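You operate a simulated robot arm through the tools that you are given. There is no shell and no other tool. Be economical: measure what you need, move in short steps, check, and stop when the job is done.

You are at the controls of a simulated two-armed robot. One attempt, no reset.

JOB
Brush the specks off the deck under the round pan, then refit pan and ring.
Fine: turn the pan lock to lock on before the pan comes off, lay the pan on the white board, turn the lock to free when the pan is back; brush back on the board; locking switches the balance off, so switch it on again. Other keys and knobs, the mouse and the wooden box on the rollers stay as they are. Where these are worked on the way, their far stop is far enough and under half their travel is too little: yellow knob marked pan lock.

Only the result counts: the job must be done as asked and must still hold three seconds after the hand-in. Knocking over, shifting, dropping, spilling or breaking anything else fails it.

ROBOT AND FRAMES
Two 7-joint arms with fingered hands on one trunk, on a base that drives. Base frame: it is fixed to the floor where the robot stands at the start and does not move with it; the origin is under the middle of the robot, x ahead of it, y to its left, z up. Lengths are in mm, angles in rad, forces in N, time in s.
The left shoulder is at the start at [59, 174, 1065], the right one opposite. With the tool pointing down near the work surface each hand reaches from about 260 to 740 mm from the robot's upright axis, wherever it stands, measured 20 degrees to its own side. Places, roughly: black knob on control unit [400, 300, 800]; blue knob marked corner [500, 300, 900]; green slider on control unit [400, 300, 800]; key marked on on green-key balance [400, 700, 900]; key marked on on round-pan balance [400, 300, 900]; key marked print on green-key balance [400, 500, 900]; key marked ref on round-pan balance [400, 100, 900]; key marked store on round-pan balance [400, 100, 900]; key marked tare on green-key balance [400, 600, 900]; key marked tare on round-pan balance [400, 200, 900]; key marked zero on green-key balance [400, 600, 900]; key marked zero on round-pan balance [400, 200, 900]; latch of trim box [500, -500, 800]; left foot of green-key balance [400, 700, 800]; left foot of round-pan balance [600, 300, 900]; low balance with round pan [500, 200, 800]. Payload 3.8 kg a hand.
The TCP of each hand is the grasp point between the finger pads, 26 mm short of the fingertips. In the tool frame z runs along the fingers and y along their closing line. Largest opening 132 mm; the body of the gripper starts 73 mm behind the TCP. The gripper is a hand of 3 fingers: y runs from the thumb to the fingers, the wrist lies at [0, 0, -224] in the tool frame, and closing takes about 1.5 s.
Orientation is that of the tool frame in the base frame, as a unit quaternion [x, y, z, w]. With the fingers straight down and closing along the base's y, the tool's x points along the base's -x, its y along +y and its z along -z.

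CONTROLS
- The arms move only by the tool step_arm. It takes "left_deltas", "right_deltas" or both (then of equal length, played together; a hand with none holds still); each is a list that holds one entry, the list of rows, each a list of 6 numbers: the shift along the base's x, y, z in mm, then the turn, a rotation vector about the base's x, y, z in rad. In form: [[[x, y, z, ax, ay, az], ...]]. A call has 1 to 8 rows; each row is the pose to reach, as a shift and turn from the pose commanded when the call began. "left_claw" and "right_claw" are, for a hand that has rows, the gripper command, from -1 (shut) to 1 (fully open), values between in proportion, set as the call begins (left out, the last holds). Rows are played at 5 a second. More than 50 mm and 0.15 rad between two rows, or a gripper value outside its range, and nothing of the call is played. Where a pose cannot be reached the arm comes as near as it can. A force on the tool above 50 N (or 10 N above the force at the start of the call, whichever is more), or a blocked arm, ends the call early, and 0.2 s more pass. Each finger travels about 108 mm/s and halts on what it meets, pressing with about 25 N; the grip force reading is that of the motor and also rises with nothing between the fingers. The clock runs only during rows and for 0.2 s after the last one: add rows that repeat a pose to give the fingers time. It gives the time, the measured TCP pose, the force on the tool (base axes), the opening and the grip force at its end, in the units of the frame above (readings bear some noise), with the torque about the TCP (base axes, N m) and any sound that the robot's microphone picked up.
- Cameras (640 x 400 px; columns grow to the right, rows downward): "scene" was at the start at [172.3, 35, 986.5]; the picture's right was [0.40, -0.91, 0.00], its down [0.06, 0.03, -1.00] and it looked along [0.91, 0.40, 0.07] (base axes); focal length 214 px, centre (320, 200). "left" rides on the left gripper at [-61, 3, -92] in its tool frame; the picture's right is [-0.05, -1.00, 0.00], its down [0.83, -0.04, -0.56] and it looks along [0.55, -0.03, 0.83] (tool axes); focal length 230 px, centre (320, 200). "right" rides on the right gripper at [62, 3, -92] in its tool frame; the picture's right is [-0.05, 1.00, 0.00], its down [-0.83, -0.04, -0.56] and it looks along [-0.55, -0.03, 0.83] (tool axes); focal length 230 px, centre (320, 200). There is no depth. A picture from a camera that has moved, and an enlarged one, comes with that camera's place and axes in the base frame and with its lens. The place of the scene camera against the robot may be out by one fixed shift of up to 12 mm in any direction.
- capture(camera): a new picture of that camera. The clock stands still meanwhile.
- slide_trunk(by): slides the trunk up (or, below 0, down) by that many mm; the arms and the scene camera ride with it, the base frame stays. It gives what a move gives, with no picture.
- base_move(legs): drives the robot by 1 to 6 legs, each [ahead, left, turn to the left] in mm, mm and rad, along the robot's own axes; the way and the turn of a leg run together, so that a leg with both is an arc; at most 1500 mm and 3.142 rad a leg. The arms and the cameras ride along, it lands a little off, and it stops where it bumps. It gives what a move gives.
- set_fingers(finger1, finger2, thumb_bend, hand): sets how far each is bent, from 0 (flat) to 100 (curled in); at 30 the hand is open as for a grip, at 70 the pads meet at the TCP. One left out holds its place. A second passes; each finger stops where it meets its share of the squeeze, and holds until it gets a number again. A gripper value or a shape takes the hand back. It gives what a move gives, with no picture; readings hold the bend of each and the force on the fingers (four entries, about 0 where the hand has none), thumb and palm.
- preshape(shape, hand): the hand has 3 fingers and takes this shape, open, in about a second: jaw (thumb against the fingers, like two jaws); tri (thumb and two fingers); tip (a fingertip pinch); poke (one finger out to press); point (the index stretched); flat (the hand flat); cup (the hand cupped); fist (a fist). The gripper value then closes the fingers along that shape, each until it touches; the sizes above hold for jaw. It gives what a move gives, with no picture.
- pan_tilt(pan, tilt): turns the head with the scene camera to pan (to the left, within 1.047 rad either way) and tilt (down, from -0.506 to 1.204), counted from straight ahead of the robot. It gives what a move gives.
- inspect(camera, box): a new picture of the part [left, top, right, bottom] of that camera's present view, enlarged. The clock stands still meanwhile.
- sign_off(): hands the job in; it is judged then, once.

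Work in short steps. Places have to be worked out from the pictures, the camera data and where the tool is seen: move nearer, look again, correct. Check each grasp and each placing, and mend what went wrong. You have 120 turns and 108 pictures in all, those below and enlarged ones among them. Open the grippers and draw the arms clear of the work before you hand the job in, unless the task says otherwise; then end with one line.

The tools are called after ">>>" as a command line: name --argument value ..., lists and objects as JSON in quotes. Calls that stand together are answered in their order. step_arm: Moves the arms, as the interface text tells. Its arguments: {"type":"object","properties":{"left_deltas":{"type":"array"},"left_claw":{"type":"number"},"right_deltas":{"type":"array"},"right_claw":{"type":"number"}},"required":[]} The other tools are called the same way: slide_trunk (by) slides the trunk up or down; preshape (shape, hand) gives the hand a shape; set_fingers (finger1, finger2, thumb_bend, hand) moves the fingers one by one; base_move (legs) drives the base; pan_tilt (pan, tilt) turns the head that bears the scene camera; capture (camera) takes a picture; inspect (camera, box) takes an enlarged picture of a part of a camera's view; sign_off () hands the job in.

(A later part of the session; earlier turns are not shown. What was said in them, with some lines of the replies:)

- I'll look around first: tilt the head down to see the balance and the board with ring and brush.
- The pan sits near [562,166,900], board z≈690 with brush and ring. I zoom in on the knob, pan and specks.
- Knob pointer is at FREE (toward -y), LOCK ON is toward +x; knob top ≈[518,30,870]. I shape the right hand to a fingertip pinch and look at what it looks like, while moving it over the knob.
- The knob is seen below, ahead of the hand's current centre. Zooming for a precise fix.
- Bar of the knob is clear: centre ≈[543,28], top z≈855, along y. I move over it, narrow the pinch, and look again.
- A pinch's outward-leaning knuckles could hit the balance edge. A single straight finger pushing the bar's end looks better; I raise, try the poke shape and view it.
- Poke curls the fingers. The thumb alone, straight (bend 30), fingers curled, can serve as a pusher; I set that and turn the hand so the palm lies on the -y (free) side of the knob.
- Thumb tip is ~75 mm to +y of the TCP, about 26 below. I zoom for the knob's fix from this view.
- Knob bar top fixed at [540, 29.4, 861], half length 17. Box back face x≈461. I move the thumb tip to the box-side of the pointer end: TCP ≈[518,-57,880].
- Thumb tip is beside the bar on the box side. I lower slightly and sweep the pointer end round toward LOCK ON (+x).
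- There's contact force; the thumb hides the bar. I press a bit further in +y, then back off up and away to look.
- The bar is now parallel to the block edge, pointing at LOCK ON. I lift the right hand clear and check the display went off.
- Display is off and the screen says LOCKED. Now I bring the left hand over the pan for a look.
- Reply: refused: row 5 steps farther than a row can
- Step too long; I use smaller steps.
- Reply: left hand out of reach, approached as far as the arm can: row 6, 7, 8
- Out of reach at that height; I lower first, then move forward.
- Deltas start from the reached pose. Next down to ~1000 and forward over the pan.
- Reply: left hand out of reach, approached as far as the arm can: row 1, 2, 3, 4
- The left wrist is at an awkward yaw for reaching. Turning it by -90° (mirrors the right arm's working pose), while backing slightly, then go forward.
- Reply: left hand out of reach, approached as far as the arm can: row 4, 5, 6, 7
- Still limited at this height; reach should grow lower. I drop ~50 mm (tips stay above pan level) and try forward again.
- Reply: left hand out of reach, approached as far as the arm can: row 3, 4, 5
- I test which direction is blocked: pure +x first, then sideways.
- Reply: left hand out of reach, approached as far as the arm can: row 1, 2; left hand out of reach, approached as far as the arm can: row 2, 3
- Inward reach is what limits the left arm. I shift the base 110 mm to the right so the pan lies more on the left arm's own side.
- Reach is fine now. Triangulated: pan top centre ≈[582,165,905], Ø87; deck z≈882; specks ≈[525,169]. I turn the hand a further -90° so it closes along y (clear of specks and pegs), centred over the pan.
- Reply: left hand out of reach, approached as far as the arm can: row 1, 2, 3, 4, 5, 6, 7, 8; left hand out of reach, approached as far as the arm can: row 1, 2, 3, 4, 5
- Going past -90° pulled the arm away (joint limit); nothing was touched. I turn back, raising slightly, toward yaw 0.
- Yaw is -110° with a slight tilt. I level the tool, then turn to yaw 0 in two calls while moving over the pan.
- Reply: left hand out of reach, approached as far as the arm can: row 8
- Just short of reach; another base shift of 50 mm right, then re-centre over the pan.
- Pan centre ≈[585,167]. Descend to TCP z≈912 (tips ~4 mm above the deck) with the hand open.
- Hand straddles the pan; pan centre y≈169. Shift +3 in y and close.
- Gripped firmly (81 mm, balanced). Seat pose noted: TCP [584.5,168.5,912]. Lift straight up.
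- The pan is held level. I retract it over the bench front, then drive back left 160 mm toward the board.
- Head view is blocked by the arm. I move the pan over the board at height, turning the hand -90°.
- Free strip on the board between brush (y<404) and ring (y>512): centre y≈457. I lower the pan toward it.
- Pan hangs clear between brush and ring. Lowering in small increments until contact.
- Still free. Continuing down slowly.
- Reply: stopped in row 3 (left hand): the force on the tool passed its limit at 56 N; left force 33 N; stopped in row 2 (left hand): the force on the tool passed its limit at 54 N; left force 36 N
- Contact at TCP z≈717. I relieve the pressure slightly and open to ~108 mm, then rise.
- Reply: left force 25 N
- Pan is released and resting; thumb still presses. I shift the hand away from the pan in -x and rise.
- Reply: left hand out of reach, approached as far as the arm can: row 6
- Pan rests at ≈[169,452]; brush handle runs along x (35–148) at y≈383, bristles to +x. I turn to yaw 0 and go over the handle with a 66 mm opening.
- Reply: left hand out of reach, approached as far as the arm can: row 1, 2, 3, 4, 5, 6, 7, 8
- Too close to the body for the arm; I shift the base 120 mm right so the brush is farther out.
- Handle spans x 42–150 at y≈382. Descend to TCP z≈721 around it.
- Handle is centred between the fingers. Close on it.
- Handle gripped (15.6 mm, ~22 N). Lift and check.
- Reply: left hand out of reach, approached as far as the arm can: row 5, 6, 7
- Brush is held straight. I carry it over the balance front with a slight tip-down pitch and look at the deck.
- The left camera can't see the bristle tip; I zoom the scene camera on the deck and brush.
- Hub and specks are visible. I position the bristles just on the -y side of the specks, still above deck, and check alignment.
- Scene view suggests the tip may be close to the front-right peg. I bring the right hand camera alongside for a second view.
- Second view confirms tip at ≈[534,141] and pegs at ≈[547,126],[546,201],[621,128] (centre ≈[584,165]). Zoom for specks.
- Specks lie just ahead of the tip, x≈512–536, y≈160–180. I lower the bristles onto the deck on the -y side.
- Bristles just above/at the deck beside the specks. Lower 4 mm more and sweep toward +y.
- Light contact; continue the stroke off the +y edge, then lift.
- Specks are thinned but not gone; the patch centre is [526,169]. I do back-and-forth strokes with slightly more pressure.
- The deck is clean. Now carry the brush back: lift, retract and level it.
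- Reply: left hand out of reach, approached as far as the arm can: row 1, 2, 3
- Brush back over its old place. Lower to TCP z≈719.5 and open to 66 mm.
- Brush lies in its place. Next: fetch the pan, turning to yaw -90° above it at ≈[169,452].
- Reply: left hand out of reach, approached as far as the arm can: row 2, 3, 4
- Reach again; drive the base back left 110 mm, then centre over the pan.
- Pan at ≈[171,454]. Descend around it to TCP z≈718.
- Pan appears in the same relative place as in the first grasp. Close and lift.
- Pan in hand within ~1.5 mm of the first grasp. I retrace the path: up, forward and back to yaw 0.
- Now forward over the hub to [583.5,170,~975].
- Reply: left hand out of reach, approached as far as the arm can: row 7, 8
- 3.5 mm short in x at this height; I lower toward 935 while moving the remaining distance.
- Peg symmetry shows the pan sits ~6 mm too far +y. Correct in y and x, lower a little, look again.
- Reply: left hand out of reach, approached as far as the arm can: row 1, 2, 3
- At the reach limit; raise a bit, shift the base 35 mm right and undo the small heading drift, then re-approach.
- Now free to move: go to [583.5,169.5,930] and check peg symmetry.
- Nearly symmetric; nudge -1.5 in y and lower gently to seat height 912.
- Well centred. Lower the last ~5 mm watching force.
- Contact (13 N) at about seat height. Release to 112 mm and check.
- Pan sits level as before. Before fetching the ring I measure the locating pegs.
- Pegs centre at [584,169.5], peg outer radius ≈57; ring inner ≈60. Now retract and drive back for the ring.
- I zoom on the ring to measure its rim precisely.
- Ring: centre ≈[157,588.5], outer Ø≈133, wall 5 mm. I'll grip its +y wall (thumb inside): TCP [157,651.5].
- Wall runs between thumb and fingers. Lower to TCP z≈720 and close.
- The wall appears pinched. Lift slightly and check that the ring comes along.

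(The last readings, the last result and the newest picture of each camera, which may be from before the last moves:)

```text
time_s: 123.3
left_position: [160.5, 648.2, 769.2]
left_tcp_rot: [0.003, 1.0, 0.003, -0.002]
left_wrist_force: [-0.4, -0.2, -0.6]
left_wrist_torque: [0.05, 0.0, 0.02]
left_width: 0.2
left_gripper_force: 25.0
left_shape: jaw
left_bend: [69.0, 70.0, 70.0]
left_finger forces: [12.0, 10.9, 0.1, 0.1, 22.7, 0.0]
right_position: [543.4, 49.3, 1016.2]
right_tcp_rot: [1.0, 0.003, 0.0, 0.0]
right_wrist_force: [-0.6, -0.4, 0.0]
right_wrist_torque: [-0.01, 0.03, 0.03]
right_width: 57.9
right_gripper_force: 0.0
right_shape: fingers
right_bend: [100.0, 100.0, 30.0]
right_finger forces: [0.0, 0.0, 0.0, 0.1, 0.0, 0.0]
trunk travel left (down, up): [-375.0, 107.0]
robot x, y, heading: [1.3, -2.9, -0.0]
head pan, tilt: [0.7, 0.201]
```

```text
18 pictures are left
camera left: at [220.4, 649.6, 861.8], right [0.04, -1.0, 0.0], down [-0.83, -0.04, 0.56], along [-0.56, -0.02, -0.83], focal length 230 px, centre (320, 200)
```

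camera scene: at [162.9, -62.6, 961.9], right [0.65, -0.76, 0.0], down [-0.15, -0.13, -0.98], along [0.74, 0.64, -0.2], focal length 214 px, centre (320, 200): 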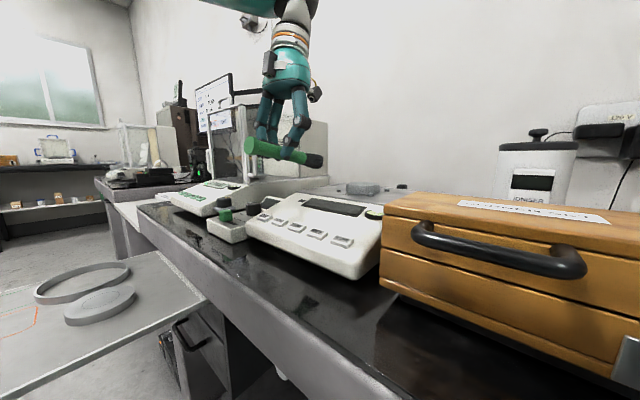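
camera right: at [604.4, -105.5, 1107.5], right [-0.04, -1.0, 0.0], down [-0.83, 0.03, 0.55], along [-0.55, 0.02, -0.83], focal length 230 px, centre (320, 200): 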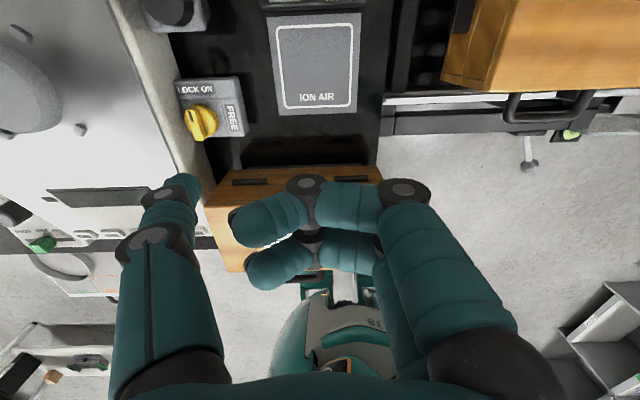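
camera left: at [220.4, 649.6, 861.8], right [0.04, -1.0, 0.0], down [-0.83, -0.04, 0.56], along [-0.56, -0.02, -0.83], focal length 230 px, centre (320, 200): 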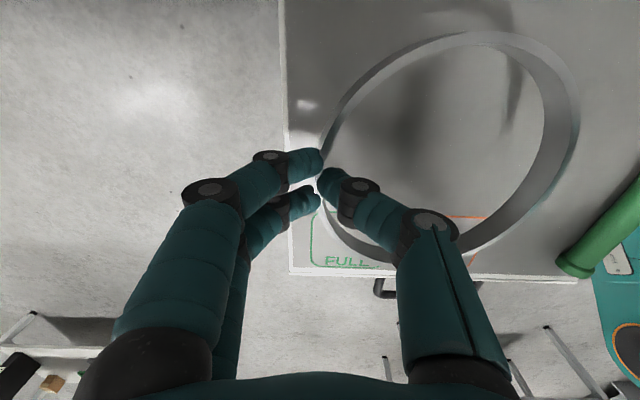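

Ring is held nearly level. I carry it up and forward, then shift the base to the right for placing.

>>> step_arm --left_deltas '[[[3, -10, 40, 0, 0, 0], [8, -25, 80, 0, 0, 0], [25, -50, 112, 0, 0, 0], [50, -82, 138, 0, 0, 0], [78, -114, 158, 0, 0, 0], [106, -147, 178, 0, 0, 0], [134, -180, 196, 0, 0, 0], [162, -213, 212, 0, 0, 0]]]'

>>> base_move --legs '[[5, -140, 0]]'

>>> step_arm --left_deltas '[[[40, -12, 5, 0, 0, 0], [80, -24, 10, 0, 0, 0], [120, -36, 10, 0, 0, 0], [160, -45, 10, 0, 0, 0], [195, -52, 5, 0, 0, 0], [225, -58, 0, 0, 0, 0], [245, -63, -10, 0, 0, 0]]]'

>>> capture --camera "left"

```text
time_s: 125.1
left_position: [318.7, 432.2, 984.5]
left_tcp_rot: [0.002, 1.0, 0.002, -0.001]
left_wrist_force: [0.8, 1.0, -1.0]
left_wrist_torque: [0.06, -0.03, -0.04]
left_width: 0.2
left_gripper_force: 24.9
left_shape: jaw
left_bend: [69.0, 70.0, 70.0]
left_finger forces: [12.0, 11.2, 0.0, 0.0, 23.2, 0.0]
right_position: [544.2, 48.5, 1015.3]
right_tcp_rot: [1.0, 0.002, -0.001, 0.001]
right_wrist_force: [-1.2, -0.6, 0.1]
right_wrist_torque: [0.01, -0.02, 0.0]
right_width: 57.6
right_gripper_force: 0.1
right_shape: fingers
right_bend: [100.0, 100.0, 30.0]
right_finger forces: [0.0, 0.1, 0.2, 0.0, 0.0, 0.0]
trunk travel left (down, up): [-375.0, 107.0]
robot x, y, heading: [-1.5, -4.7, 0.006]
head pan, tilt: [0.7, 0.201]
```

```text
time_s: 127.0
left_position: [321.8, 294.5, 982.3]
left_tcp_rot: [0.001, 1.0, 0.001, -0.001]
left_wrist_force: [0.3, 0.3, -1.6]
left_wrist_torque: [0.04, 0.0, 0.02]
left_width: 0.2
left_gripper_force: 25.1
left_shape: jaw
left_bend: [69.0, 70.0, 70.0]
left_finger forces: [11.9, 11.3, 0.0, 0.0, 23.2, 0.0]
right_position: [548.3, -89.7, 1016.9]
right_tcp_rot: [1.0, 0.005, -0.001, 0.0]
right_wrist_force: [-0.1, 0.0, 0.4]
right_wrist_torque: [0.02, -0.03, -0.01]
right_width: 57.9
right_gripper_force: 0.1
right_shape: fingers
right_bend: [100.0, 100.0, 30.0]
right_finger forces: [0.1, 0.0, 0.0, 0.0, 0.0, 0.1]
trunk travel left (down, up): [-375.0, 107.0]
robot x, y, heading: [5.6, -143.4, 0.009]
head pan, tilt: [0.7, 0.201]
```

```text
time_s: 128.6
left_position: [566.6, 232.0, 971.1]
left_tcp_rot: [0.001, 1.0, 0.002, -0.001]
left_wrist_force: [0.4, -0.5, -0.4]
left_wrist_torque: [0.04, 0.0, -0.02]
left_width: 0.0
left_gripper_force: 24.8
left_shape: jaw
left_bend: [69.0, 70.0, 70.0]
left_finger forces: [11.8, 11.0, 0.0, 0.0, 22.9, 0.0]
right_position: [549.1, -88.6, 1016.7]
right_tcp_rot: [1.0, 0.005, 0.0, 0.001]
right_wrist_force: [0.4, 0.1, 0.0]
right_wrist_torque: [0.02, -0.01, -0.01]
right_width: 58.1
right_gripper_force: 0.0
right_shape: fingers
right_bend: [100.0, 100.0, 30.0]
right_finger forces: [0.0, 0.0, 0.0, 0.0, 0.0, 0.0]
trunk travel left (down, up): [-375.0, 107.0]
robot x, y, heading: [7.8, -143.6, 0.008]
head pan, tilt: [0.7, 0.201]
```

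```text
17 pictures are left
camera left: at [627.2, 235.2, 1063.0], right [0.05, -1.0, 0.0], down [-0.83, -0.04, 0.56], along [-0.56, -0.02, -0.83], focal length 230 px, centre (320, 200)
```

left: 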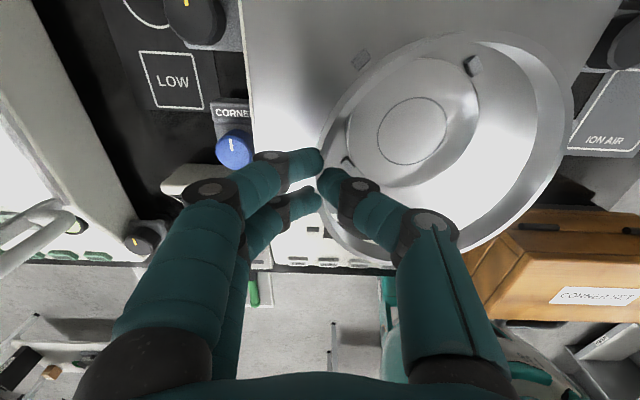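

Move to [585.5,232,~946] with a slight roll to level the ring, and check concentricity.

>>> step_arm --left_deltas '[[[8, 0, -5, -0.01, 0, 0], [15, 0, -14, -0.02, 0, 0], [19, 0, -25, -0.03, 0, 0], [19, 0, -25, -0.03, 0, 0]]]'

>>> inspect --camera "left" --box '[240, 20, 600, 260]'

>>> inspect --camera "scene" --box '[250, 110, 430, 240]'

```text
time_s: 129.6
left_position: [585.3, 232.4, 947.4]
left_tcp_rot: [0.001, 1.0, -0.013, -0.001]
left_wrist_force: [-0.4, -1.2, -1.0]
left_wrist_torque: [0.07, 0.01, 0.0]
left_width: 0.1
left_gripper_force: 24.6
left_shape: jaw
left_bend: [69.0, 70.0, 70.0]
left_finger forces: [11.8, 11.1, 0.0, 0.0, 22.9, 0.1]
right_position: [548.3, -88.5, 1017.5]
right_tcp_rot: [1.0, 0.005, -0.001, 0.0]
right_wrist_force: [-0.5, -0.6, 0.8]
right_wrist_torque: [-0.02, 0.02, -0.01]
right_width: 58.2
right_gripper_force: 0.0
right_shape: fingers
right_bend: [100.0, 100.0, 30.0]
right_finger forces: [0.0, 0.1, 0.0, 0.0, 0.0, 0.1]
trunk travel left (down, up): [-375.0, 107.0]
robot x, y, heading: [4.5, -142.0, 0.008]
head pan, tilt: [0.7, 0.201]
```

```text
1.67 times, centred on (420, 140) of left
camera zoom: at [646.3, 236.5, 1039.8], right [0.05, -1.0, 0.03], down [-0.83, -0.03, 0.56], along [-0.56, -0.05, -0.83], focal length 384 px, centre (153, 300)
```

zoom: 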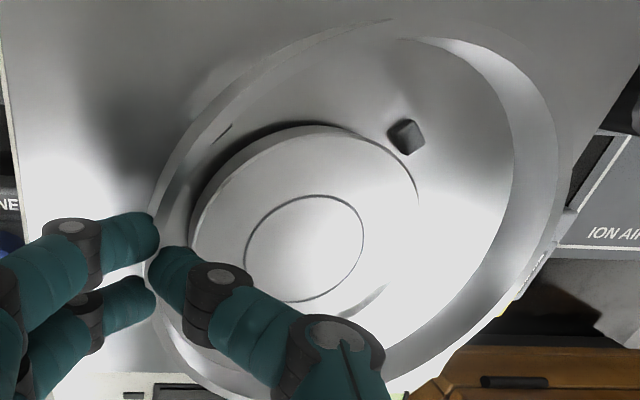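

```text
3.08 times, centred on (340, 175) of scene
camera zoom: at [169.3, -83.1, 962.0], right [0.65, -0.76, 0.0], down [-0.15, -0.13, -0.98], along [0.74, 0.64, -0.2], focal length 660 px, centre (258, 277)
```

zoom: 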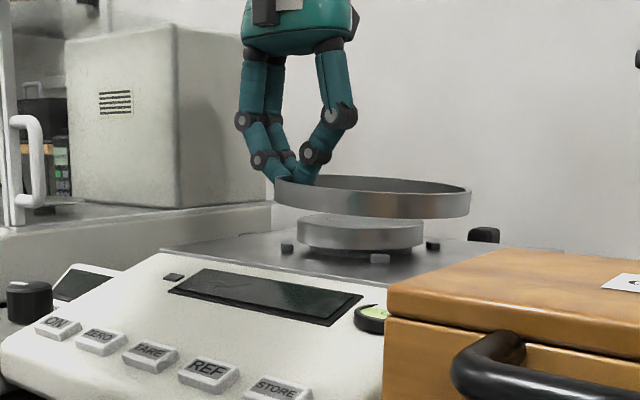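

Ring is above the pan, roughly concentric but slightly toward +x/-y. I correct by [-3,+3] and lower so its bottom is just above the pegs, then recheck.

>>> step_arm --left_deltas '[[[-3, 3, -8, 0, 0, 0], [-3, 3, -17, 0, 0, 0], [-3, 3, -25, 0, 0, 0]]]'

>>> inspect --camera "left" --box '[240, 20, 600, 260]'

>>> inspect --camera "scene" --box '[300, 150, 400, 220]'

```text
time_s: 130.4
left_position: [582.4, 234.1, 922.4]
left_tcp_rot: [0.001, 1.0, -0.013, 0.0]
left_wrist_force: [0.5, -0.2, -0.2]
left_wrist_torque: [0.06, -0.01, 0.02]
left_width: 0.0
left_gripper_force: 25.0
left_shape: jaw
left_bend: [69.0, 70.0, 70.0]
left_finger forces: [11.7, 11.1, 0.0, 0.0, 23.1, 0.1]
right_position: [548.6, -89.5, 1015.7]
right_tcp_rot: [1.0, 0.005, 0.0, 0.0]
right_wrist_force: [0.6, 1.0, -0.6]
right_wrist_torque: [0.01, 0.03, 0.01]
right_width: 57.9
right_gripper_force: 0.0
right_shape: fingers
right_bend: [100.0, 100.0, 30.0]
right_finger forces: [0.0, 0.0, 0.0, 0.1, 0.0, 0.1]
trunk travel left (down, up): [-375.0, 107.0]
robot x, y, heading: [4.5, -144.6, 0.005]
head pan, tilt: [0.7, 0.201]
```

```text
1.67 times, centred on (420, 140) of left
camera zoom: at [642.9, 239.3, 1013.7], right [0.05, -1.0, 0.03], down [-0.83, -0.03, 0.56], along [-0.56, -0.05, -0.83], focal length 384 px, centre (153, 300)
```

zoom: 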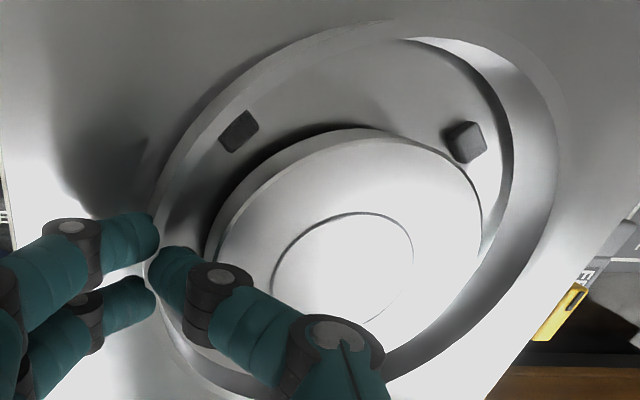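

```text
5.71 times, centred on (350, 185) of scene
camera zoom: at [169.4, -82.9, 961.9], right [0.65, -0.76, 0.0], down [-0.15, -0.13, -0.98], along [0.74, 0.64, -0.2], focal length 1226 px, centre (149, 286)
```

zoom: 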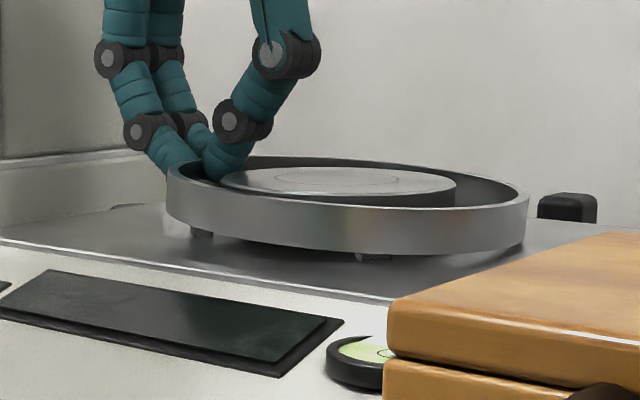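

I zoom on the back-left peg and rim to judge the clearance there.

>>> inspect --camera "left" --box '[310, 20, 570, 180]'

```text
2.46 times, centred on (440, 100) of left
camera zoom: at [642.9, 239.3, 1013.7], right [0.05, -1.0, 0.03], down [-0.83, -0.03, 0.56], along [-0.56, -0.05, -0.83], focal length 566 px, centre (25, 446)
```

zoom: 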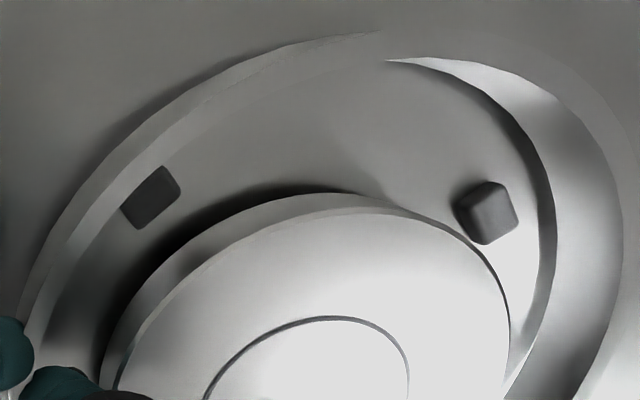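

Estimates scatter within ±3 mm; I nudge -1.5 in y and lower gently, watching the force.

>>> step_arm --left_deltas '[[[-0.5, -1.5, -3, 0, 0, 0], [-0.5, -1.5, -5, 0, 0, 0], [-0.5, -1.5, -7, 0, 0, 0]]]'

>>> step_arm --left_deltas '[[[0, 0, -2, 0, 0, 0], [0, 0, -3.5, 0, 0, 0]]]'

>>> inspect --camera "scene" --box '[300, 150, 400, 220]'

```text
time_s: 131.2
left_position: [581.6, 232.9, 916.4]
left_tcp_rot: [0.001, 1.0, -0.013, -0.001]
left_wrist_force: [-0.4, 1.6, 0.0]
left_wrist_torque: [-0.04, 0.0, -0.01]
left_width: 0.0
left_gripper_force: 25.2
left_shape: jaw
left_bend: [69.0, 70.0, 70.0]
left_finger forces: [12.1, 11.6, 0.0, 0.0, 25.7, 0.0]
right_position: [549.1, -88.9, 1016.9]
right_tcp_rot: [1.0, 0.006, 0.001, 0.0]
right_wrist_force: [0.1, 0.0, -0.4]
right_wrist_torque: [0.03, -0.03, -0.03]
right_width: 57.9
right_gripper_force: 0.0
right_shape: fingers
right_bend: [100.0, 100.0, 30.0]
right_finger forces: [0.0, 0.0, 0.0, 0.1, 0.0, 0.1]
trunk travel left (down, up): [-375.0, 107.0]
robot x, y, heading: [6.0, -145.0, 0.009]
head pan, tilt: [0.7, 0.201]
```

```text
time_s: 131.8
left_position: [581.8, 233.0, 913.7]
left_tcp_rot: [0.001, 1.0, -0.013, 0.0]
left_wrist_force: [-0.8, 3.8, 3.7]
left_wrist_torque: [-0.03, -0.03, -0.01]
left_width: 0.0
left_gripper_force: 25.1
left_shape: jaw
left_bend: [69.0, 70.0, 70.0]
left_finger forces: [13.2, 12.3, 0.0, 0.0, 30.3, 0.1]
right_position: [549.0, -89.4, 1017.8]
right_tcp_rot: [1.0, 0.005, 0.0, 0.0]
right_wrist_force: [1.5, -0.1, -0.1]
right_wrist_torque: [0.03, 0.02, 0.05]
right_width: 57.9
right_gripper_force: 0.1
right_shape: fingers
right_bend: [100.0, 100.0, 30.0]
right_finger forces: [0.1, 0.0, 0.0, 0.0, 0.0, 0.0]
trunk travel left (down, up): [-375.0, 107.0]
robot x, y, heading: [5.8, -143.2, 0.009]
head pan, tilt: [0.7, 0.201]
```

```text
5.71 times, centred on (350, 185) of scene
camera zoom: at [169.1, -82.8, 962.0], right [0.65, -0.76, 0.0], down [-0.15, -0.13, -0.98], along [0.74, 0.64, -0.2], focal length 1226 px, centre (149, 286)
```

zoom: 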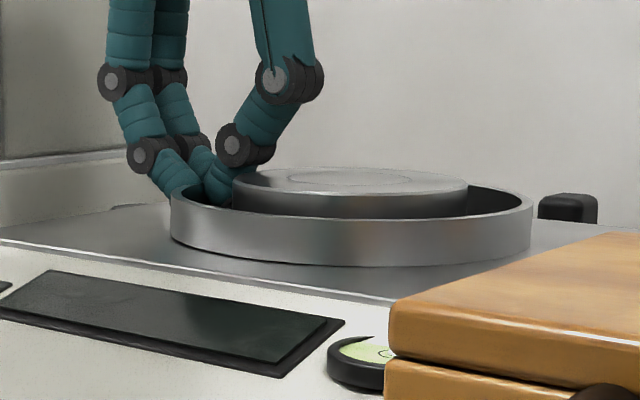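

The leaning thumb inside the ring seems to touch the pan (it moved ~4 mm to -y). I release using only the outer fingers, keeping the thumb still, then lift straight up.

>>> set_fingers --hand "left" --finger1 55 --finger2 55

>>> step_arm --left_deltas '[[[0, 2, 3, 0, 0, 0], [0, 3, 8, 0, 0, 0], [0, 3, 20, 0, 0, 0], [0, 3, 45, 0, 0, 0], [0, 3, 70, 0, 0, 0]]]'

>>> capture --camera "left"

>>> inspect --camera "scene" --box '[300, 150, 400, 220]'

```text
time_s: 132.8
left_position: [581.1, 230.0, 913.8]
left_tcp_rot: [0.001, 1.0, -0.013, 0.0]
left_wrist_force: [2.7, -11.1, 9.6]
left_wrist_torque: [0.05, -0.08, -0.05]
left_width: 10.5
left_gripper_force: 10.0
left_shape: fingers
left_bend: [59.0, 59.0, 76.0]
left_finger forces: [5.6, 5.7, 0.0, 0.1, 8.7, 0.1]
right_position: [549.6, -91.2, 1017.3]
right_tcp_rot: [1.0, 0.004, 0.001, -0.001]
right_wrist_force: [0.1, -0.2, -0.7]
right_wrist_torque: [0.02, 0.01, 0.02]
right_width: 57.7
right_gripper_force: 0.1
right_shape: fingers
right_bend: [100.0, 100.0, 30.0]
right_finger forces: [0.1, 0.0, 0.0, 0.0, 0.0, 0.0]
trunk travel left (down, up): [-375.0, 107.0]
robot x, y, heading: [8.3, -144.8, 0.005]
head pan, tilt: [0.7, 0.201]
```

```text
time_s: 134.0
left_position: [582.2, 238.4, 982.3]
left_tcp_rot: [0.001, 1.0, -0.012, -0.002]
left_wrist_force: [-0.1, 0.4, 0.3]
left_wrist_torque: [0.02, 0.01, 0.01]
left_width: 13.6
left_gripper_force: 0.0
left_shape: fingers
left_bend: [55.0, 55.0, 80.0]
left_finger forces: [0.1, 0.0, 0.1, 0.1, 0.0, 0.0]
right_position: [548.8, -88.2, 1017.6]
right_tcp_rot: [1.0, 0.006, 0.001, 0.0]
right_wrist_force: [-0.3, 0.3, 0.0]
right_wrist_torque: [0.0, -0.05, -0.01]
right_width: 58.0
right_gripper_force: 0.1
right_shape: fingers
right_bend: [100.0, 100.0, 30.0]
right_finger forces: [0.0, 0.1, 0.0, 0.0, 0.1, 0.1]
trunk travel left (down, up): [-375.0, 107.0]
robot x, y, heading: [4.4, -142.3, 0.009]
head pan, tilt: [0.7, 0.201]
```

```text
10 pictures are left
camera left: at [642.9, 243.3, 1073.7], right [0.05, -1.0, 0.02], down [-0.83, -0.03, 0.56], along [-0.56, -0.05, -0.83], focal length 230 px, centre (320, 200)
```

left: 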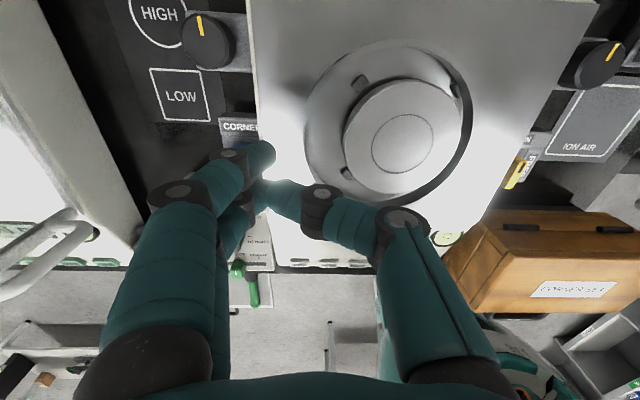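

```text
5.71 times, centred on (350, 185) of scene
camera zoom: at [169.1, -83.2, 962.0], right [0.65, -0.76, 0.0], down [-0.15, -0.13, -0.98], along [0.74, 0.64, -0.2], focal length 1226 px, centre (149, 286)
```

zoom: 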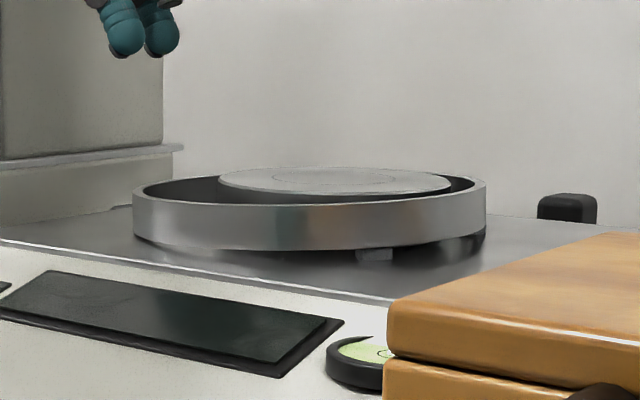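

The thumb dragged the ring ~12 mm toward +y (it rests on the -y pegs); the pan sprang back to place. I'll push the ring back from outside with a straight thumb: shape the hand and shift the base left so the hand comes to the ring's +y side.

>>> base_move --legs '[[0, 110, 0]]'

>>> set_fingers --hand "left" --finger1 100 --finger2 100 --thumb_bend 30

>>> step_arm --left_deltas '[[[0, -3, -5, 0.03, 0, 0], [0, -6, -20, 0.03, 0, 0], [0, -8, -35, 0.03, 0, 0]]]'

>>> capture --camera "left"

```text
time_s: 135.6
left_position: [580.3, 347.5, 982.7]
left_tcp_rot: [0.0, 1.0, -0.013, -0.001]
left_wrist_force: [-0.4, -0.2, 0.1]
left_wrist_torque: [-0.03, -0.01, 0.0]
left_width: 14.0
left_gripper_force: 0.1
left_shape: fingers
left_bend: [55.0, 55.0, 80.0]
left_finger forces: [0.1, 0.1, 0.1, 0.0, 0.0, 0.0]
right_position: [547.9, 21.6, 1017.5]
right_tcp_rot: [1.0, 0.006, 0.0, 0.0]
right_wrist_force: [0.3, 0.6, -0.7]
right_wrist_torque: [-0.03, -0.01, -0.02]
right_width: 58.0
right_gripper_force: 0.0
right_shape: fingers
right_bend: [100.0, 100.0, 30.0]
right_finger forces: [0.0, 0.0, 0.0, 0.0, 0.1, 0.0]
trunk travel left (down, up): [-375.0, 107.0]
robot x, y, heading: [8.5, -32.8, 0.007]
head pan, tilt: [0.7, 0.201]
```

```text
time_s: 136.6
left_position: [581.5, 347.8, 981.0]
left_tcp_rot: [0.001, 1.0, -0.012, -0.001]
left_wrist_force: [0.1, 0.9, 0.3]
left_wrist_torque: [-0.02, 0.03, -0.03]
left_width: 57.6
left_gripper_force: 0.1
left_shape: fingers
left_bend: [100.0, 100.0, 30.0]
left_finger forces: [0.0, 0.0, 0.1, 0.1, 0.0, 0.0]
right_position: [548.1, 21.5, 1017.4]
right_tcp_rot: [1.0, 0.006, 0.0, 0.0]
right_wrist_force: [-0.5, -0.6, 0.4]
right_wrist_torque: [0.05, -0.01, 0.02]
right_width: 57.7
right_gripper_force: 0.0
right_shape: fingers
right_bend: [100.0, 100.0, 30.0]
right_finger forces: [0.1, 0.0, 0.0, 0.0, 0.0, 0.0]
trunk travel left (down, up): [-375.0, 107.0]
robot x, y, heading: [5.0, -34.3, 0.006]
head pan, tilt: [0.7, 0.201]
```

```text
time_s: 137.4
left_position: [582.1, 339.6, 946.9]
left_tcp_rot: [-0.001, 1.0, 0.002, -0.001]
left_wrist_force: [-0.4, -0.2, -0.3]
left_wrist_torque: [0.03, 0.0, -0.02]
left_width: 57.5
left_gripper_force: 0.0
left_shape: fingers
left_bend: [100.0, 100.0, 30.0]
left_finger forces: [0.0, 0.1, 0.0, 0.0, 0.0, 0.0]
right_position: [547.2, 20.0, 1017.1]
right_tcp_rot: [1.0, 0.006, 0.0, 0.0]
right_wrist_force: [-0.5, 1.0, 0.8]
right_wrist_torque: [0.01, -0.01, -0.02]
right_width: 57.9
right_gripper_force: 0.0
right_shape: fingers
right_bend: [100.0, 100.0, 30.0]
right_finger forces: [0.0, 0.0, 0.0, 0.1, 0.0, 0.0]
trunk travel left (down, up): [-375.0, 107.0]
robot x, y, heading: [5.6, -33.3, 0.01]
head pan, tilt: [0.7, 0.201]
```

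```text
8 pictures are left
camera left: at [643.5, 341.7, 1038.8], right [0.05, -1.0, 0.0], down [-0.83, -0.05, 0.56], along [-0.56, -0.03, -0.83], focal length 230 px, centre (320, 200)
```

left: 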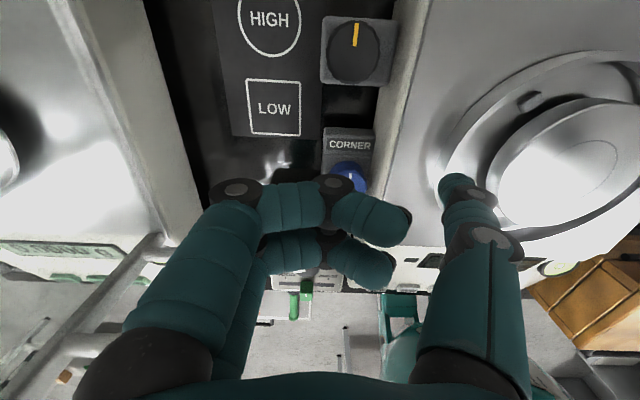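

Ring's +y wall is at about y≈255. I step outward, lower the thumb beside it, and push gently toward -y.

>>> step_arm --left_deltas '[[[0, 6, 0, 0, 0, 0], [0, 11, -10, 0, 0, 0], [0, 11, -22, 0, 0, 0], [0, 11, -32, 0, 0, 0]]]'

>>> step_arm --left_deltas '[[[2, -6, 0, 0, 0, 0], [2, -12, 0, 0, 0, 0], [2, -17, 0, 0, 0, 0], [2, -22, 0, 0, 0, 0], [2, -26, 0, 0, 0, 0], [2, -30, 0, 0, 0, 0]]]'

>>> inspect --camera "scene" --box '[280, 130, 460, 240]'

```text
time_s: 138.4
left_position: [579.9, 353.6, 914.9]
left_tcp_rot: [0.0, 1.0, 0.002, 0.0]
left_wrist_force: [0.8, 0.0, -0.1]
left_wrist_torque: [0.01, -0.03, 0.0]
left_width: 57.7
left_gripper_force: 0.0
left_shape: fingers
left_bend: [100.0, 100.0, 30.0]
left_finger forces: [0.0, 0.0, 0.0, 0.1, 0.0, 0.0]
right_position: [546.8, 21.3, 1017.0]
right_tcp_rot: [1.0, 0.006, 0.0, 0.0]
right_wrist_force: [0.3, 0.1, 0.5]
right_wrist_torque: [-0.01, 0.01, -0.02]
right_width: 58.2
right_gripper_force: 0.1
right_shape: fingers
right_bend: [100.0, 100.0, 30.0]
right_finger forces: [0.2, 0.0, 0.0, 0.0, 0.0, 0.0]
trunk travel left (down, up): [-375.0, 107.0]
robot x, y, heading: [8.7, -34.9, 0.011]
head pan, tilt: [0.7, 0.201]
```

```text
time_s: 139.8
left_position: [583.5, 320.4, 916.7]
left_tcp_rot: [0.0, 1.0, 0.002, -0.002]
left_wrist_force: [-0.1, 0.6, 0.5]
left_wrist_torque: [0.01, -0.03, 0.0]
left_width: 57.8
left_gripper_force: 0.6
left_shape: fingers
left_bend: [100.0, 100.0, 30.0]
left_finger forces: [0.0, 0.0, 0.1, 0.1, 0.4, 0.0]
right_position: [546.9, 20.8, 1016.6]
right_tcp_rot: [1.0, 0.006, 0.0, 0.0]
right_wrist_force: [0.1, 0.0, -0.5]
right_wrist_torque: [-0.01, 0.0, 0.01]
right_width: 57.9
right_gripper_force: 0.1
right_shape: fingers
right_bend: [100.0, 100.0, 30.0]
right_finger forces: [0.1, 0.1, 0.1, 0.1, 0.1, 0.1]
trunk travel left (down, up): [-375.0, 107.0]
robot x, y, heading: [6.3, -37.0, 0.007]
head pan, tilt: [0.7, 0.201]
```

```text
3.56 times, centred on (370, 185) of scene
camera zoom: at [168.3, 26.6, 962.0], right [0.65, -0.76, 0.0], down [-0.15, -0.13, -0.98], along [0.74, 0.64, -0.2], focal length 763 px, centre (142, 253)
```

zoom: 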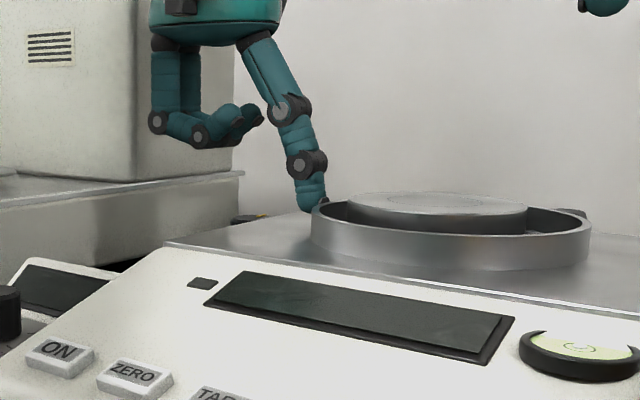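

Ring has dropped flat around the pegs. I back the thumb off, rise, and verify from the hand camera.

>>> step_arm --left_deltas '[[[0, 10, 0, 0, 0, 0], [0, 15, 20, 0, 0, 0], [-5, 10, 50, 0, 0, 0], [-10, -20, 75, 0, 0, 0], [-15, -60, 80, 0, 0, 0], [-15, -80, 80, 0, 0, 0]]]'

>>> inspect --camera "left" --box '[300, 0, 640, 260]'

```text
time_s: 141.2
left_position: [565.6, 253.1, 994.5]
left_tcp_rot: [0.0, 1.0, 0.002, -0.001]
left_wrist_force: [0.7, -0.2, 0.9]
left_wrist_torque: [0.02, -0.01, 0.03]
left_width: 57.8
left_gripper_force: 0.0
left_shape: fingers
left_bend: [100.0, 100.0, 30.0]
left_finger forces: [0.0, 0.0, 0.0, 0.0, 0.0, 0.1]
left hand out of reach, approached as far as the arm can: row 6
right_position: [546.2, 22.1, 1016.5]
right_tcp_rot: [1.0, 0.006, 0.0, 0.0]
right_wrist_force: [-0.6, -0.4, 0.0]
right_wrist_torque: [0.0, 0.01, 0.06]
right_width: 58.1
right_gripper_force: 0.0
right_shape: fingers
right_bend: [100.0, 100.0, 30.0]
right_finger forces: [0.0, 0.0, 0.0, 0.1, 0.1, 0.1]
trunk travel left (down, up): [-375.0, 107.0]
robot x, y, heading: [7.6, -29.0, 0.012]
head pan, tilt: [0.7, 0.201]
```

```text
1.54 times, centred on (470, 130) of left
camera zoom: at [625.7, 255.9, 1086.5], right [0.05, -1.0, -0.01], down [-0.83, -0.05, 0.56], along [-0.56, -0.03, -0.83], focal length 354 px, centre (89, 308)
```

zoom: 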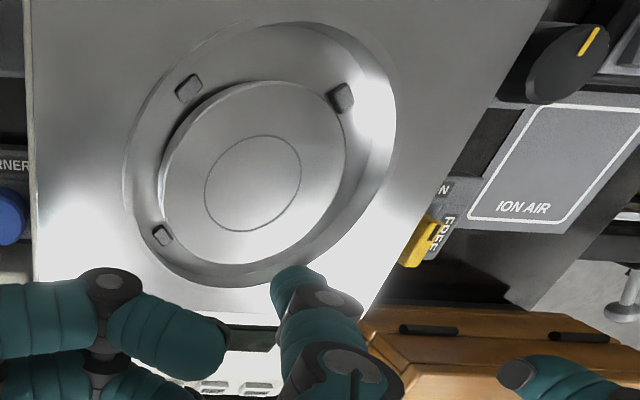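

Ring is seated around the pegs and pan. Now the right thumb: go to the -y side of the bar's -x end to turn it back to FREE.

>>> step_arm --right_deltas '[[[-4, -30, 0, 0, 0, 0], [-10, -60, -15, 0, 0, 0], [-18.5, -86, -40, 0, 0, 0], [-18.5, -88, -80, 0, 0, 0], [-18.5, -88, -115, 0, 0, 0], [-18.5, -88, -138, 0, 0, 0]]]'

>>> inspect --camera "right" --box '[80, 50, 320, 220]'

```text
time_s: 142.6
left_position: [564.8, 253.2, 995.3]
left_tcp_rot: [0.001, 1.0, 0.002, -0.001]
left_wrist_force: [-0.3, 0.9, -0.3]
left_wrist_torque: [-0.03, -0.02, 0.03]
left_width: 57.4
left_gripper_force: 0.0
left_shape: fingers
left_bend: [100.0, 100.0, 30.0]
left_finger forces: [0.0, 0.0, 0.0, 0.0, 0.0, 0.0]
right_position: [530.7, -66.6, 877.7]
right_tcp_rot: [1.0, 0.005, 0.001, -0.001]
right_wrist_force: [-0.2, -1.5, 4.2]
right_wrist_torque: [0.23, -0.01, 0.01]
right_width: 58.4
right_gripper_force: 2.0
right_shape: fingers
right_bend: [100.0, 100.0, 30.0]
right_finger forces: [0.0, 0.1, 0.0, 0.1, 3.6, 0.1]
trunk travel left (down, up): [-375.0, 107.0]
robot x, y, heading: [6.8, -33.5, 0.006]
head pan, tilt: [0.7, 0.201]
```

```text
2.35 times, centred on (200, 135) of right
camera zoom: at [591.0, -69.8, 968.5], right [-0.04, -1.0, 0.0], down [-0.83, 0.03, 0.55], along [-0.55, 0.02, -0.83], focal length 541 px, centre (602, 353)
```

zoom: 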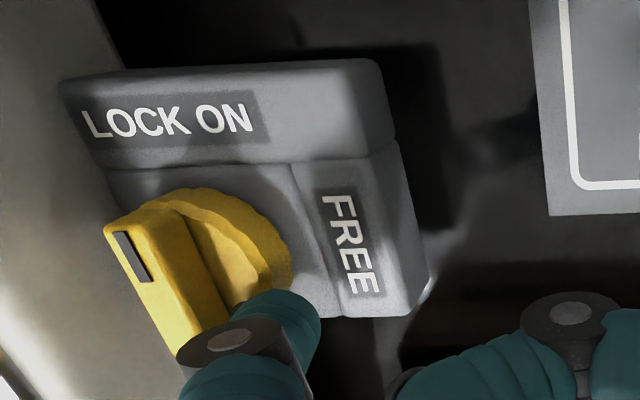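

Thumb is in place (lightly touching the knob's base). Raise 2 mm and sweep the bar's near end toward +y, turning the pointer to FREE.

>>> step_arm --right_deltas '[[[-2, 5, 2, 0, 0, 0], [-3, 10.5, 2, 0, 0, 0], [-6, 13, 2, 0, 0, 0], [-9, 16, 2, 0, 0, 0], [-10.5, 23, 2, 0, 0, 0], [-8.5, 29, 2, 0, 0, 0], [-5, 32, 2, 0, 0, 0], [-1, 32, 2, 0, 0, 0]]]'

>>> step_arm --right_deltas '[[[3, 0, 0, 0, 0, 0], [-6, -2, 0, 0, 0, 0], [-12, -6, 10, 0, 0, 0], [-12, -25, 40, 0, 0, 0], [0, -55, 70, 0, 0, 0]]]'

>>> inspect --camera "right" --box '[60, 50, 340, 240]'

```text
time_s: 144.4
left_position: [566.2, 253.2, 994.0]
left_tcp_rot: [-0.001, 1.0, 0.002, -0.002]
left_wrist_force: [0.4, -0.2, -0.2]
left_wrist_torque: [0.02, 0.02, 0.01]
left_width: 57.7
left_gripper_force: 0.0
left_shape: fingers
left_bend: [100.0, 100.0, 30.0]
left_finger forces: [0.1, 0.0, 0.1, 0.0, 0.1, 0.1]
right_position: [527.4, -35.5, 880.1]
right_tcp_rot: [1.0, 0.005, 0.0, 0.0]
right_wrist_force: [1.0, 0.3, -0.1]
right_wrist_torque: [0.02, -0.02, 0.03]
right_width: 57.9
right_gripper_force: 0.2
right_shape: fingers
right_bend: [100.0, 100.0, 30.0]
right_finger forces: [0.0, 0.1, 0.0, 0.0, 0.2, 0.0]
trunk travel left (down, up): [-375.0, 107.0]
robot x, y, heading: [7.8, -35.1, 0.006]
head pan, tilt: [0.7, 0.201]
```

```text
time_s: 145.6
left_position: [564.8, 252.9, 995.0]
left_tcp_rot: [0.0, 1.0, 0.001, -0.001]
left_wrist_force: [-0.1, -0.1, -0.1]
left_wrist_torque: [0.0, 0.02, 0.01]
left_width: 57.6
left_gripper_force: 0.1
left_shape: fingers
left_bend: [100.0, 100.0, 30.0]
left_finger forces: [0.0, 0.1, 0.0, 0.0, 0.0, 0.1]
right_position: [529.0, -93.4, 950.1]
right_tcp_rot: [1.0, 0.006, 0.001, 0.0]
right_wrist_force: [0.2, 0.4, 1.2]
right_wrist_torque: [-0.01, -0.03, 0.02]
right_width: 57.8
right_gripper_force: 0.0
right_shape: fingers
right_bend: [100.0, 100.0, 30.0]
right_finger forces: [0.1, 0.0, 0.0, 0.0, 0.0, 0.0]
trunk travel left (down, up): [-375.0, 107.0]
robot x, y, heading: [7.3, -33.4, 0.011]
head pan, tilt: [0.7, 0.201]
```

```text
2.11 times, centred on (200, 145) of right
camera zoom: at [589.4, -96.1, 1041.0], right [-0.04, -1.0, 0.0], down [-0.83, 0.03, 0.55], along [-0.55, 0.02, -0.83], focal length 484 px, centre (573, 316)
```

zoom: 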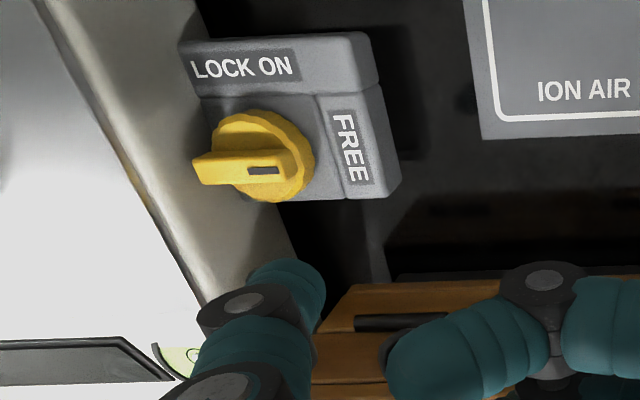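

Knob is at FREE. ON key triangulates to [382,253,849]. I bring the left thumb over it with a +0.6 rad yaw so the palm stays over the bench front.

>>> step_arm --left_deltas '[[[-35, 8, 0, 0, 0, 0.1], [-70, 16, 0, 0, 0, 0.2], [-105, 24, -5, 0, 0, 0.3], [-140, 34, -10, 0, 0, 0.4], [-175, 44, -20, 0, 0, 0.5], [-205, 54, -40, 0, 0, 0.6], [-225, 62, -70, 0, 0, 0.6]]]'

>>> step_arm --right_deltas '[[[0, -40, 20, 0, 0, 0], [0, -80, 40, 0, 0, 0], [0, -120, 60, 0, 0, 0], [-10, -165, 70, 0, 0, 0]]]'

>>> capture --camera "left"

```text
time_s: 147.2
left_position: [341.3, 313.4, 926.6]
left_tcp_rot: [-0.296, 0.955, 0.001, -0.001]
left_wrist_force: [-0.4, 0.3, 1.0]
left_wrist_torque: [0.0, 0.0, -0.01]
left_width: 57.7
left_gripper_force: 0.1
left_shape: fingers
left_bend: [100.0, 100.0, 30.0]
left_finger forces: [0.0, 0.0, 0.1, 0.2, 0.0, 0.1]
right_position: [527.1, -91.6, 949.5]
right_tcp_rot: [1.0, 0.005, 0.001, 0.0]
right_wrist_force: [0.5, -0.4, -0.1]
right_wrist_torque: [-0.02, -0.02, 0.01]
right_width: 57.9
right_gripper_force: 0.0
right_shape: fingers
right_bend: [100.0, 100.0, 30.0]
right_finger forces: [0.1, 0.0, 0.0, 0.0, 0.0, 0.0]
trunk travel left (down, up): [-375.0, 107.0]
robot x, y, heading: [5.0, -32.0, 0.008]
head pan, tilt: [0.7, 0.201]
```

```text
time_s: 148.2
left_position: [340.3, 312.2, 927.3]
left_tcp_rot: [-0.296, 0.955, 0.002, -0.002]
left_wrist_force: [-0.2, -0.1, 0.2]
left_wrist_torque: [0.02, 0.03, 0.01]
left_width: 57.8
left_gripper_force: 0.1
left_shape: fingers
left_bend: [100.0, 100.0, 30.0]
left_finger forces: [0.0, 0.0, 0.0, 0.0, 0.0, 0.0]
right_position: [517.6, -256.1, 1020.4]
right_tcp_rot: [1.0, 0.006, 0.001, 0.0]
right_wrist_force: [-0.1, 0.4, 0.6]
right_wrist_torque: [0.03, 0.01, 0.0]
right_width: 57.6
right_gripper_force: 0.1
right_shape: fingers
right_bend: [100.0, 100.0, 30.0]
right_finger forces: [0.1, 0.0, 0.0, 0.0, 0.0, 0.0]
trunk travel left (down, up): [-375.0, 107.0]
robot x, y, heading: [5.6, -34.3, 0.009]
head pan, tilt: [0.7, 0.201]
```

```text
3 pictures are left
camera left: at [390.0, 349.6, 1018.3], right [0.61, -0.8, 0.0], down [-0.66, -0.51, 0.56], along [-0.44, -0.33, -0.83], focal length 230 px, centre (320, 200)
```

left: 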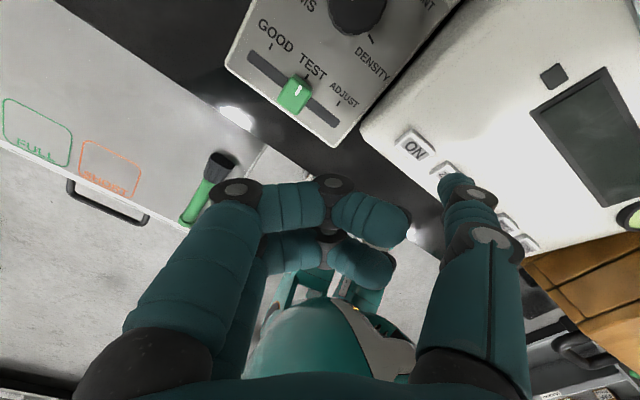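

Key confirmed at [381,253.5,849]; thumb tip is ~[384,249]. I shift [-3,+5] and lower to just above the key.

>>> step_arm --left_deltas '[[[-3, 5, -15, 0, 0, 0], [-3, 5, -32, 0, 0, 0], [-3, 5, -44, 0, 0, 0], [-3, 5, -48, 0, 0, 0]]]'

```text
time_s: 149.2
left_position: [339.3, 319.0, 878.8]
left_tcp_rot: [-0.296, 0.955, 0.002, -0.001]
left_wrist_force: [-0.2, 0.6, 2.8]
left_wrist_torque: [-0.09, -0.03, 0.03]
left_width: 57.7
left_gripper_force: 0.6
left_shape: fingers
left_bend: [100.0, 100.0, 30.0]
left_finger forces: [0.0, 0.1, 0.0, 0.1, 1.1, 0.0]
right_position: [518.8, -255.8, 1020.1]
right_tcp_rot: [1.0, 0.005, 0.0, 0.0]
right_wrist_force: [0.0, -0.1, 0.0]
right_wrist_torque: [-0.03, -0.02, -0.02]
right_width: 57.7
right_gripper_force: 0.0
right_shape: fingers
right_bend: [100.0, 100.0, 30.0]
right_finger forces: [0.0, 0.1, 0.1, 0.0, 0.0, 0.0]
trunk travel left (down, up): [-375.0, 107.0]
robot x, y, heading: [3.3, -34.6, 0.007]
head pan, tilt: [0.7, 0.201]
```

Contact with the key felt (2.8 N). Press a few mm and release once.

>>> step_arm --left_deltas '[[[0, 0, -2, 0, 0, 0], [0, 0, -4, 0, 0, 0], [0, 0, -4, 0, 0, 0]]]'

```text
time_s: 150.0
left_position: [338.1, 320.9, 875.1]
left_tcp_rot: [-0.295, 0.955, 0.001, -0.001]
left_wrist_force: [-0.2, 2.4, 7.2]
left_wrist_torque: [-0.46, -0.38, 0.15]
left_width: 58.7
left_gripper_force: 3.5
left_shape: fingers
left_bend: [100.0, 100.0, 29.0]
left_finger forces: [0.0, 0.0, 0.0, 0.1, 7.0, 0.1]
right_position: [517.5, -256.1, 1019.0]
right_tcp_rot: [1.0, 0.006, 0.001, 0.0]
right_wrist_force: [0.4, 0.6, -0.3]
right_wrist_torque: [-0.01, 0.0, -0.03]
right_width: 57.7
right_gripper_force: 0.2
right_shape: fingers
right_bend: [100.0, 100.0, 30.0]
right_finger forces: [0.0, 0.0, 0.0, 0.0, 0.1, 0.0]
trunk travel left (down, up): [-375.0, 107.0]
robot x, y, heading: [5.7, -34.2, 0.009]
head pan, tilt: [0.7, 0.201]
heard: click
```

A click was heard. Lift straight off, retreat, and check the display.

>>> step_arm --left_deltas '[[[0, 0, 10, 0, 0, 0], [0, 0, 40, 0, 0, 0], [0, 0, 80, 0, 0, 0], [-10, 10, 110, 0, 0, 0], [-30, 20, 130, 0, 0, 0], [-55, 40, 150, 0, 0, 0]]]'

>>> pan_tilt --pan 0.42 --tilt 0.4

>>> capture --camera "scene"

```text
time_s: 151.4
left_position: [283.3, 359.2, 1026.0]
left_tcp_rot: [-0.295, 0.955, 0.002, -0.002]
left_wrist_force: [0.7, 0.2, -0.3]
left_wrist_torque: [-0.02, 0.0, 0.01]
left_width: 57.9
left_gripper_force: 0.1
left_shape: fingers
left_bend: [100.0, 100.0, 30.0]
left_finger forces: [0.0, 0.0, 0.1, 0.1, 0.0, 0.0]
right_position: [517.8, -256.2, 1019.5]
right_tcp_rot: [1.0, 0.007, 0.001, 0.0]
right_wrist_force: [-0.2, -0.6, 0.4]
right_wrist_torque: [0.02, -0.07, 0.0]
right_width: 57.8
right_gripper_force: 0.0
right_shape: fingers
right_bend: [100.0, 100.0, 30.0]
right_finger forces: [0.0, 0.1, 0.1, 0.0, 0.0, 0.0]
trunk travel left (down, up): [-375.0, 107.0]
robot x, y, heading: [7.5, -34.5, 0.006]
head pan, tilt: [0.7, 0.201]
```

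```text
time_s: 152.2
left_position: [284.6, 359.8, 1027.3]
left_tcp_rot: [-0.295, 0.956, 0.002, -0.002]
left_wrist_force: [-0.3, -0.1, 0.5]
left_wrist_torque: [0.0, -0.02, 0.0]
left_width: 57.8
left_gripper_force: 0.0
left_shape: fingers
left_bend: [100.0, 100.0, 30.0]
left_finger forces: [0.1, 0.2, 0.1, 0.0, 0.0, 0.1]
right_position: [518.4, -255.7, 1019.9]
right_tcp_rot: [1.0, 0.005, 0.0, 0.0]
right_wrist_force: [0.4, 0.4, 0.0]
right_wrist_torque: [0.0, 0.02, -0.01]
right_width: 57.8
right_gripper_force: 0.0
right_shape: fingers
right_bend: [100.0, 100.0, 30.0]
right_finger forces: [0.1, 0.0, 0.1, 0.1, 0.0, 0.1]
trunk travel left (down, up): [-375.0, 107.0]
robot x, y, heading: [3.7, -35.3, 0.008]
head pan, tilt: [0.421, 0.4]
```

```text
2 pictures are left
camera scene: at [181.7, 4.6, 943.5], right [0.42, -0.91, 0.0], down [-0.35, -0.16, -0.92], along [0.84, 0.38, -0.39], focal length 214 px, centre (320, 200)
```

scene: 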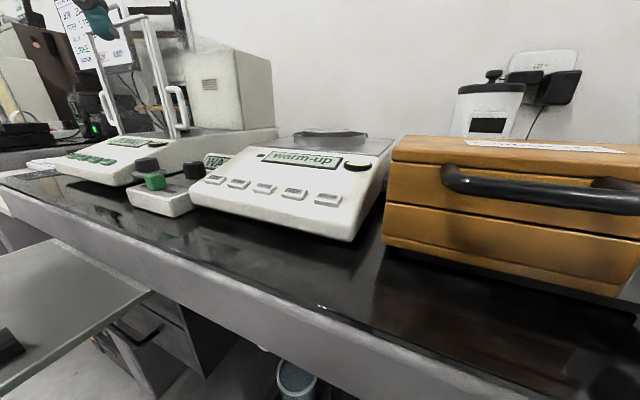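

The balance shows "warm-up" – it's on. I open both hands in free air and take a last look at the ring and pan.

>>> preshape --hand "left" --shape "jaw"

>>> preshape --hand "right" --shape "jaw"

>>> inspect --camera "scene" --box '[220, 110, 420, 220]'

```text
time_s: 153.1
left_position: [285.8, 359.5, 1026.4]
left_tcp_rot: [-0.295, 0.955, 0.001, -0.001]
left_wrist_force: [-0.1, -0.2, -0.8]
left_wrist_torque: [-0.02, -0.01, 0.01]
left_width: 132.1
left_gripper_force: 0.0
left_shape: jaw
left_bend: [30.0, 30.0, 30.0]
left_finger forces: [0.0, 0.0, 0.1, 0.0, 0.0, 0.0]
right_position: [519.0, -256.3, 1021.0]
right_tcp_rot: [1.0, 0.006, -0.001, 0.0]
right_wrist_force: [-0.2, -0.7, -0.2]
right_wrist_torque: [0.01, -0.03, 0.0]
right_width: 58.0
right_gripper_force: 0.0
right_shape: fingers
right_bend: [100.0, 100.0, 30.0]
right_finger forces: [0.1, 0.0, 0.0, 0.0, 0.1, 0.1]
trunk travel left (down, up): [-375.0, 107.0]
robot x, y, heading: [6.0, -35.0, 0.012]
head pan, tilt: [0.421, 0.4]
```

```text
time_s: 154.0
left_position: [284.8, 358.4, 1026.2]
left_tcp_rot: [-0.294, 0.956, 0.001, -0.001]
left_wrist_force: [-0.9, -0.5, -0.1]
left_wrist_torque: [-0.01, 0.0, 0.01]
left_width: 132.3
left_gripper_force: 0.1
left_shape: jaw
left_bend: [30.0, 30.0, 30.0]
left_finger forces: [0.0, 0.0, 0.0, 0.1, 0.0, 0.0]
right_position: [518.0, -256.0, 1019.6]
right_tcp_rot: [1.0, 0.006, -0.001, 0.0]
right_wrist_force: [0.4, -0.5, -0.3]
right_wrist_torque: [-0.01, 0.02, 0.0]
right_width: 131.7
right_gripper_force: 0.0
right_shape: jaw
right_bend: [30.0, 30.0, 30.0]
right_finger forces: [0.0, 0.0, 0.0, 0.1, 0.0, 0.0]
trunk travel left (down, up): [-375.0, 107.0]
robot x, y, heading: [3.6, -33.1, 0.005]
head pan, tilt: [0.421, 0.4]
```

```text
3.20 times, centred on (320, 165) of scene
camera zoom: at [181.8, 4.5, 943.4], right [0.42, -0.91, 0.0], down [-0.35, -0.16, -0.92], along [0.84, 0.38, -0.39], focal length 686 px, centre (320, 312)
```

zoom: 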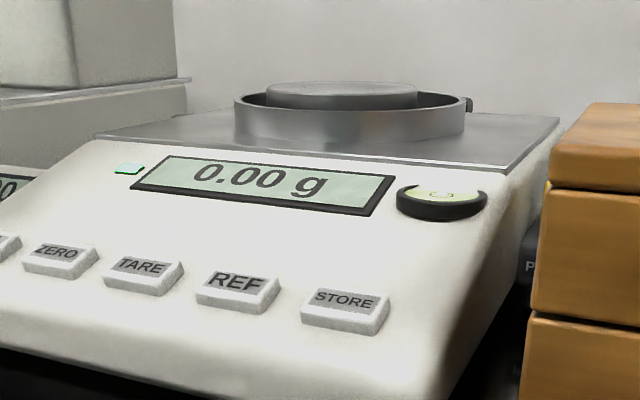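

The balance reads 0.00 g and is stable. Ring and pan are seated level, the brush is on the board, the lock is at free, and both hands are open and clear. Handing in.

>>> sign_off

```text
The job is handed in.
```

The deck under the pan is brushed clean, pan and ring are refitted, the lock is at free, the brush is back on the board, and the balance is on again reading 0.00 g.
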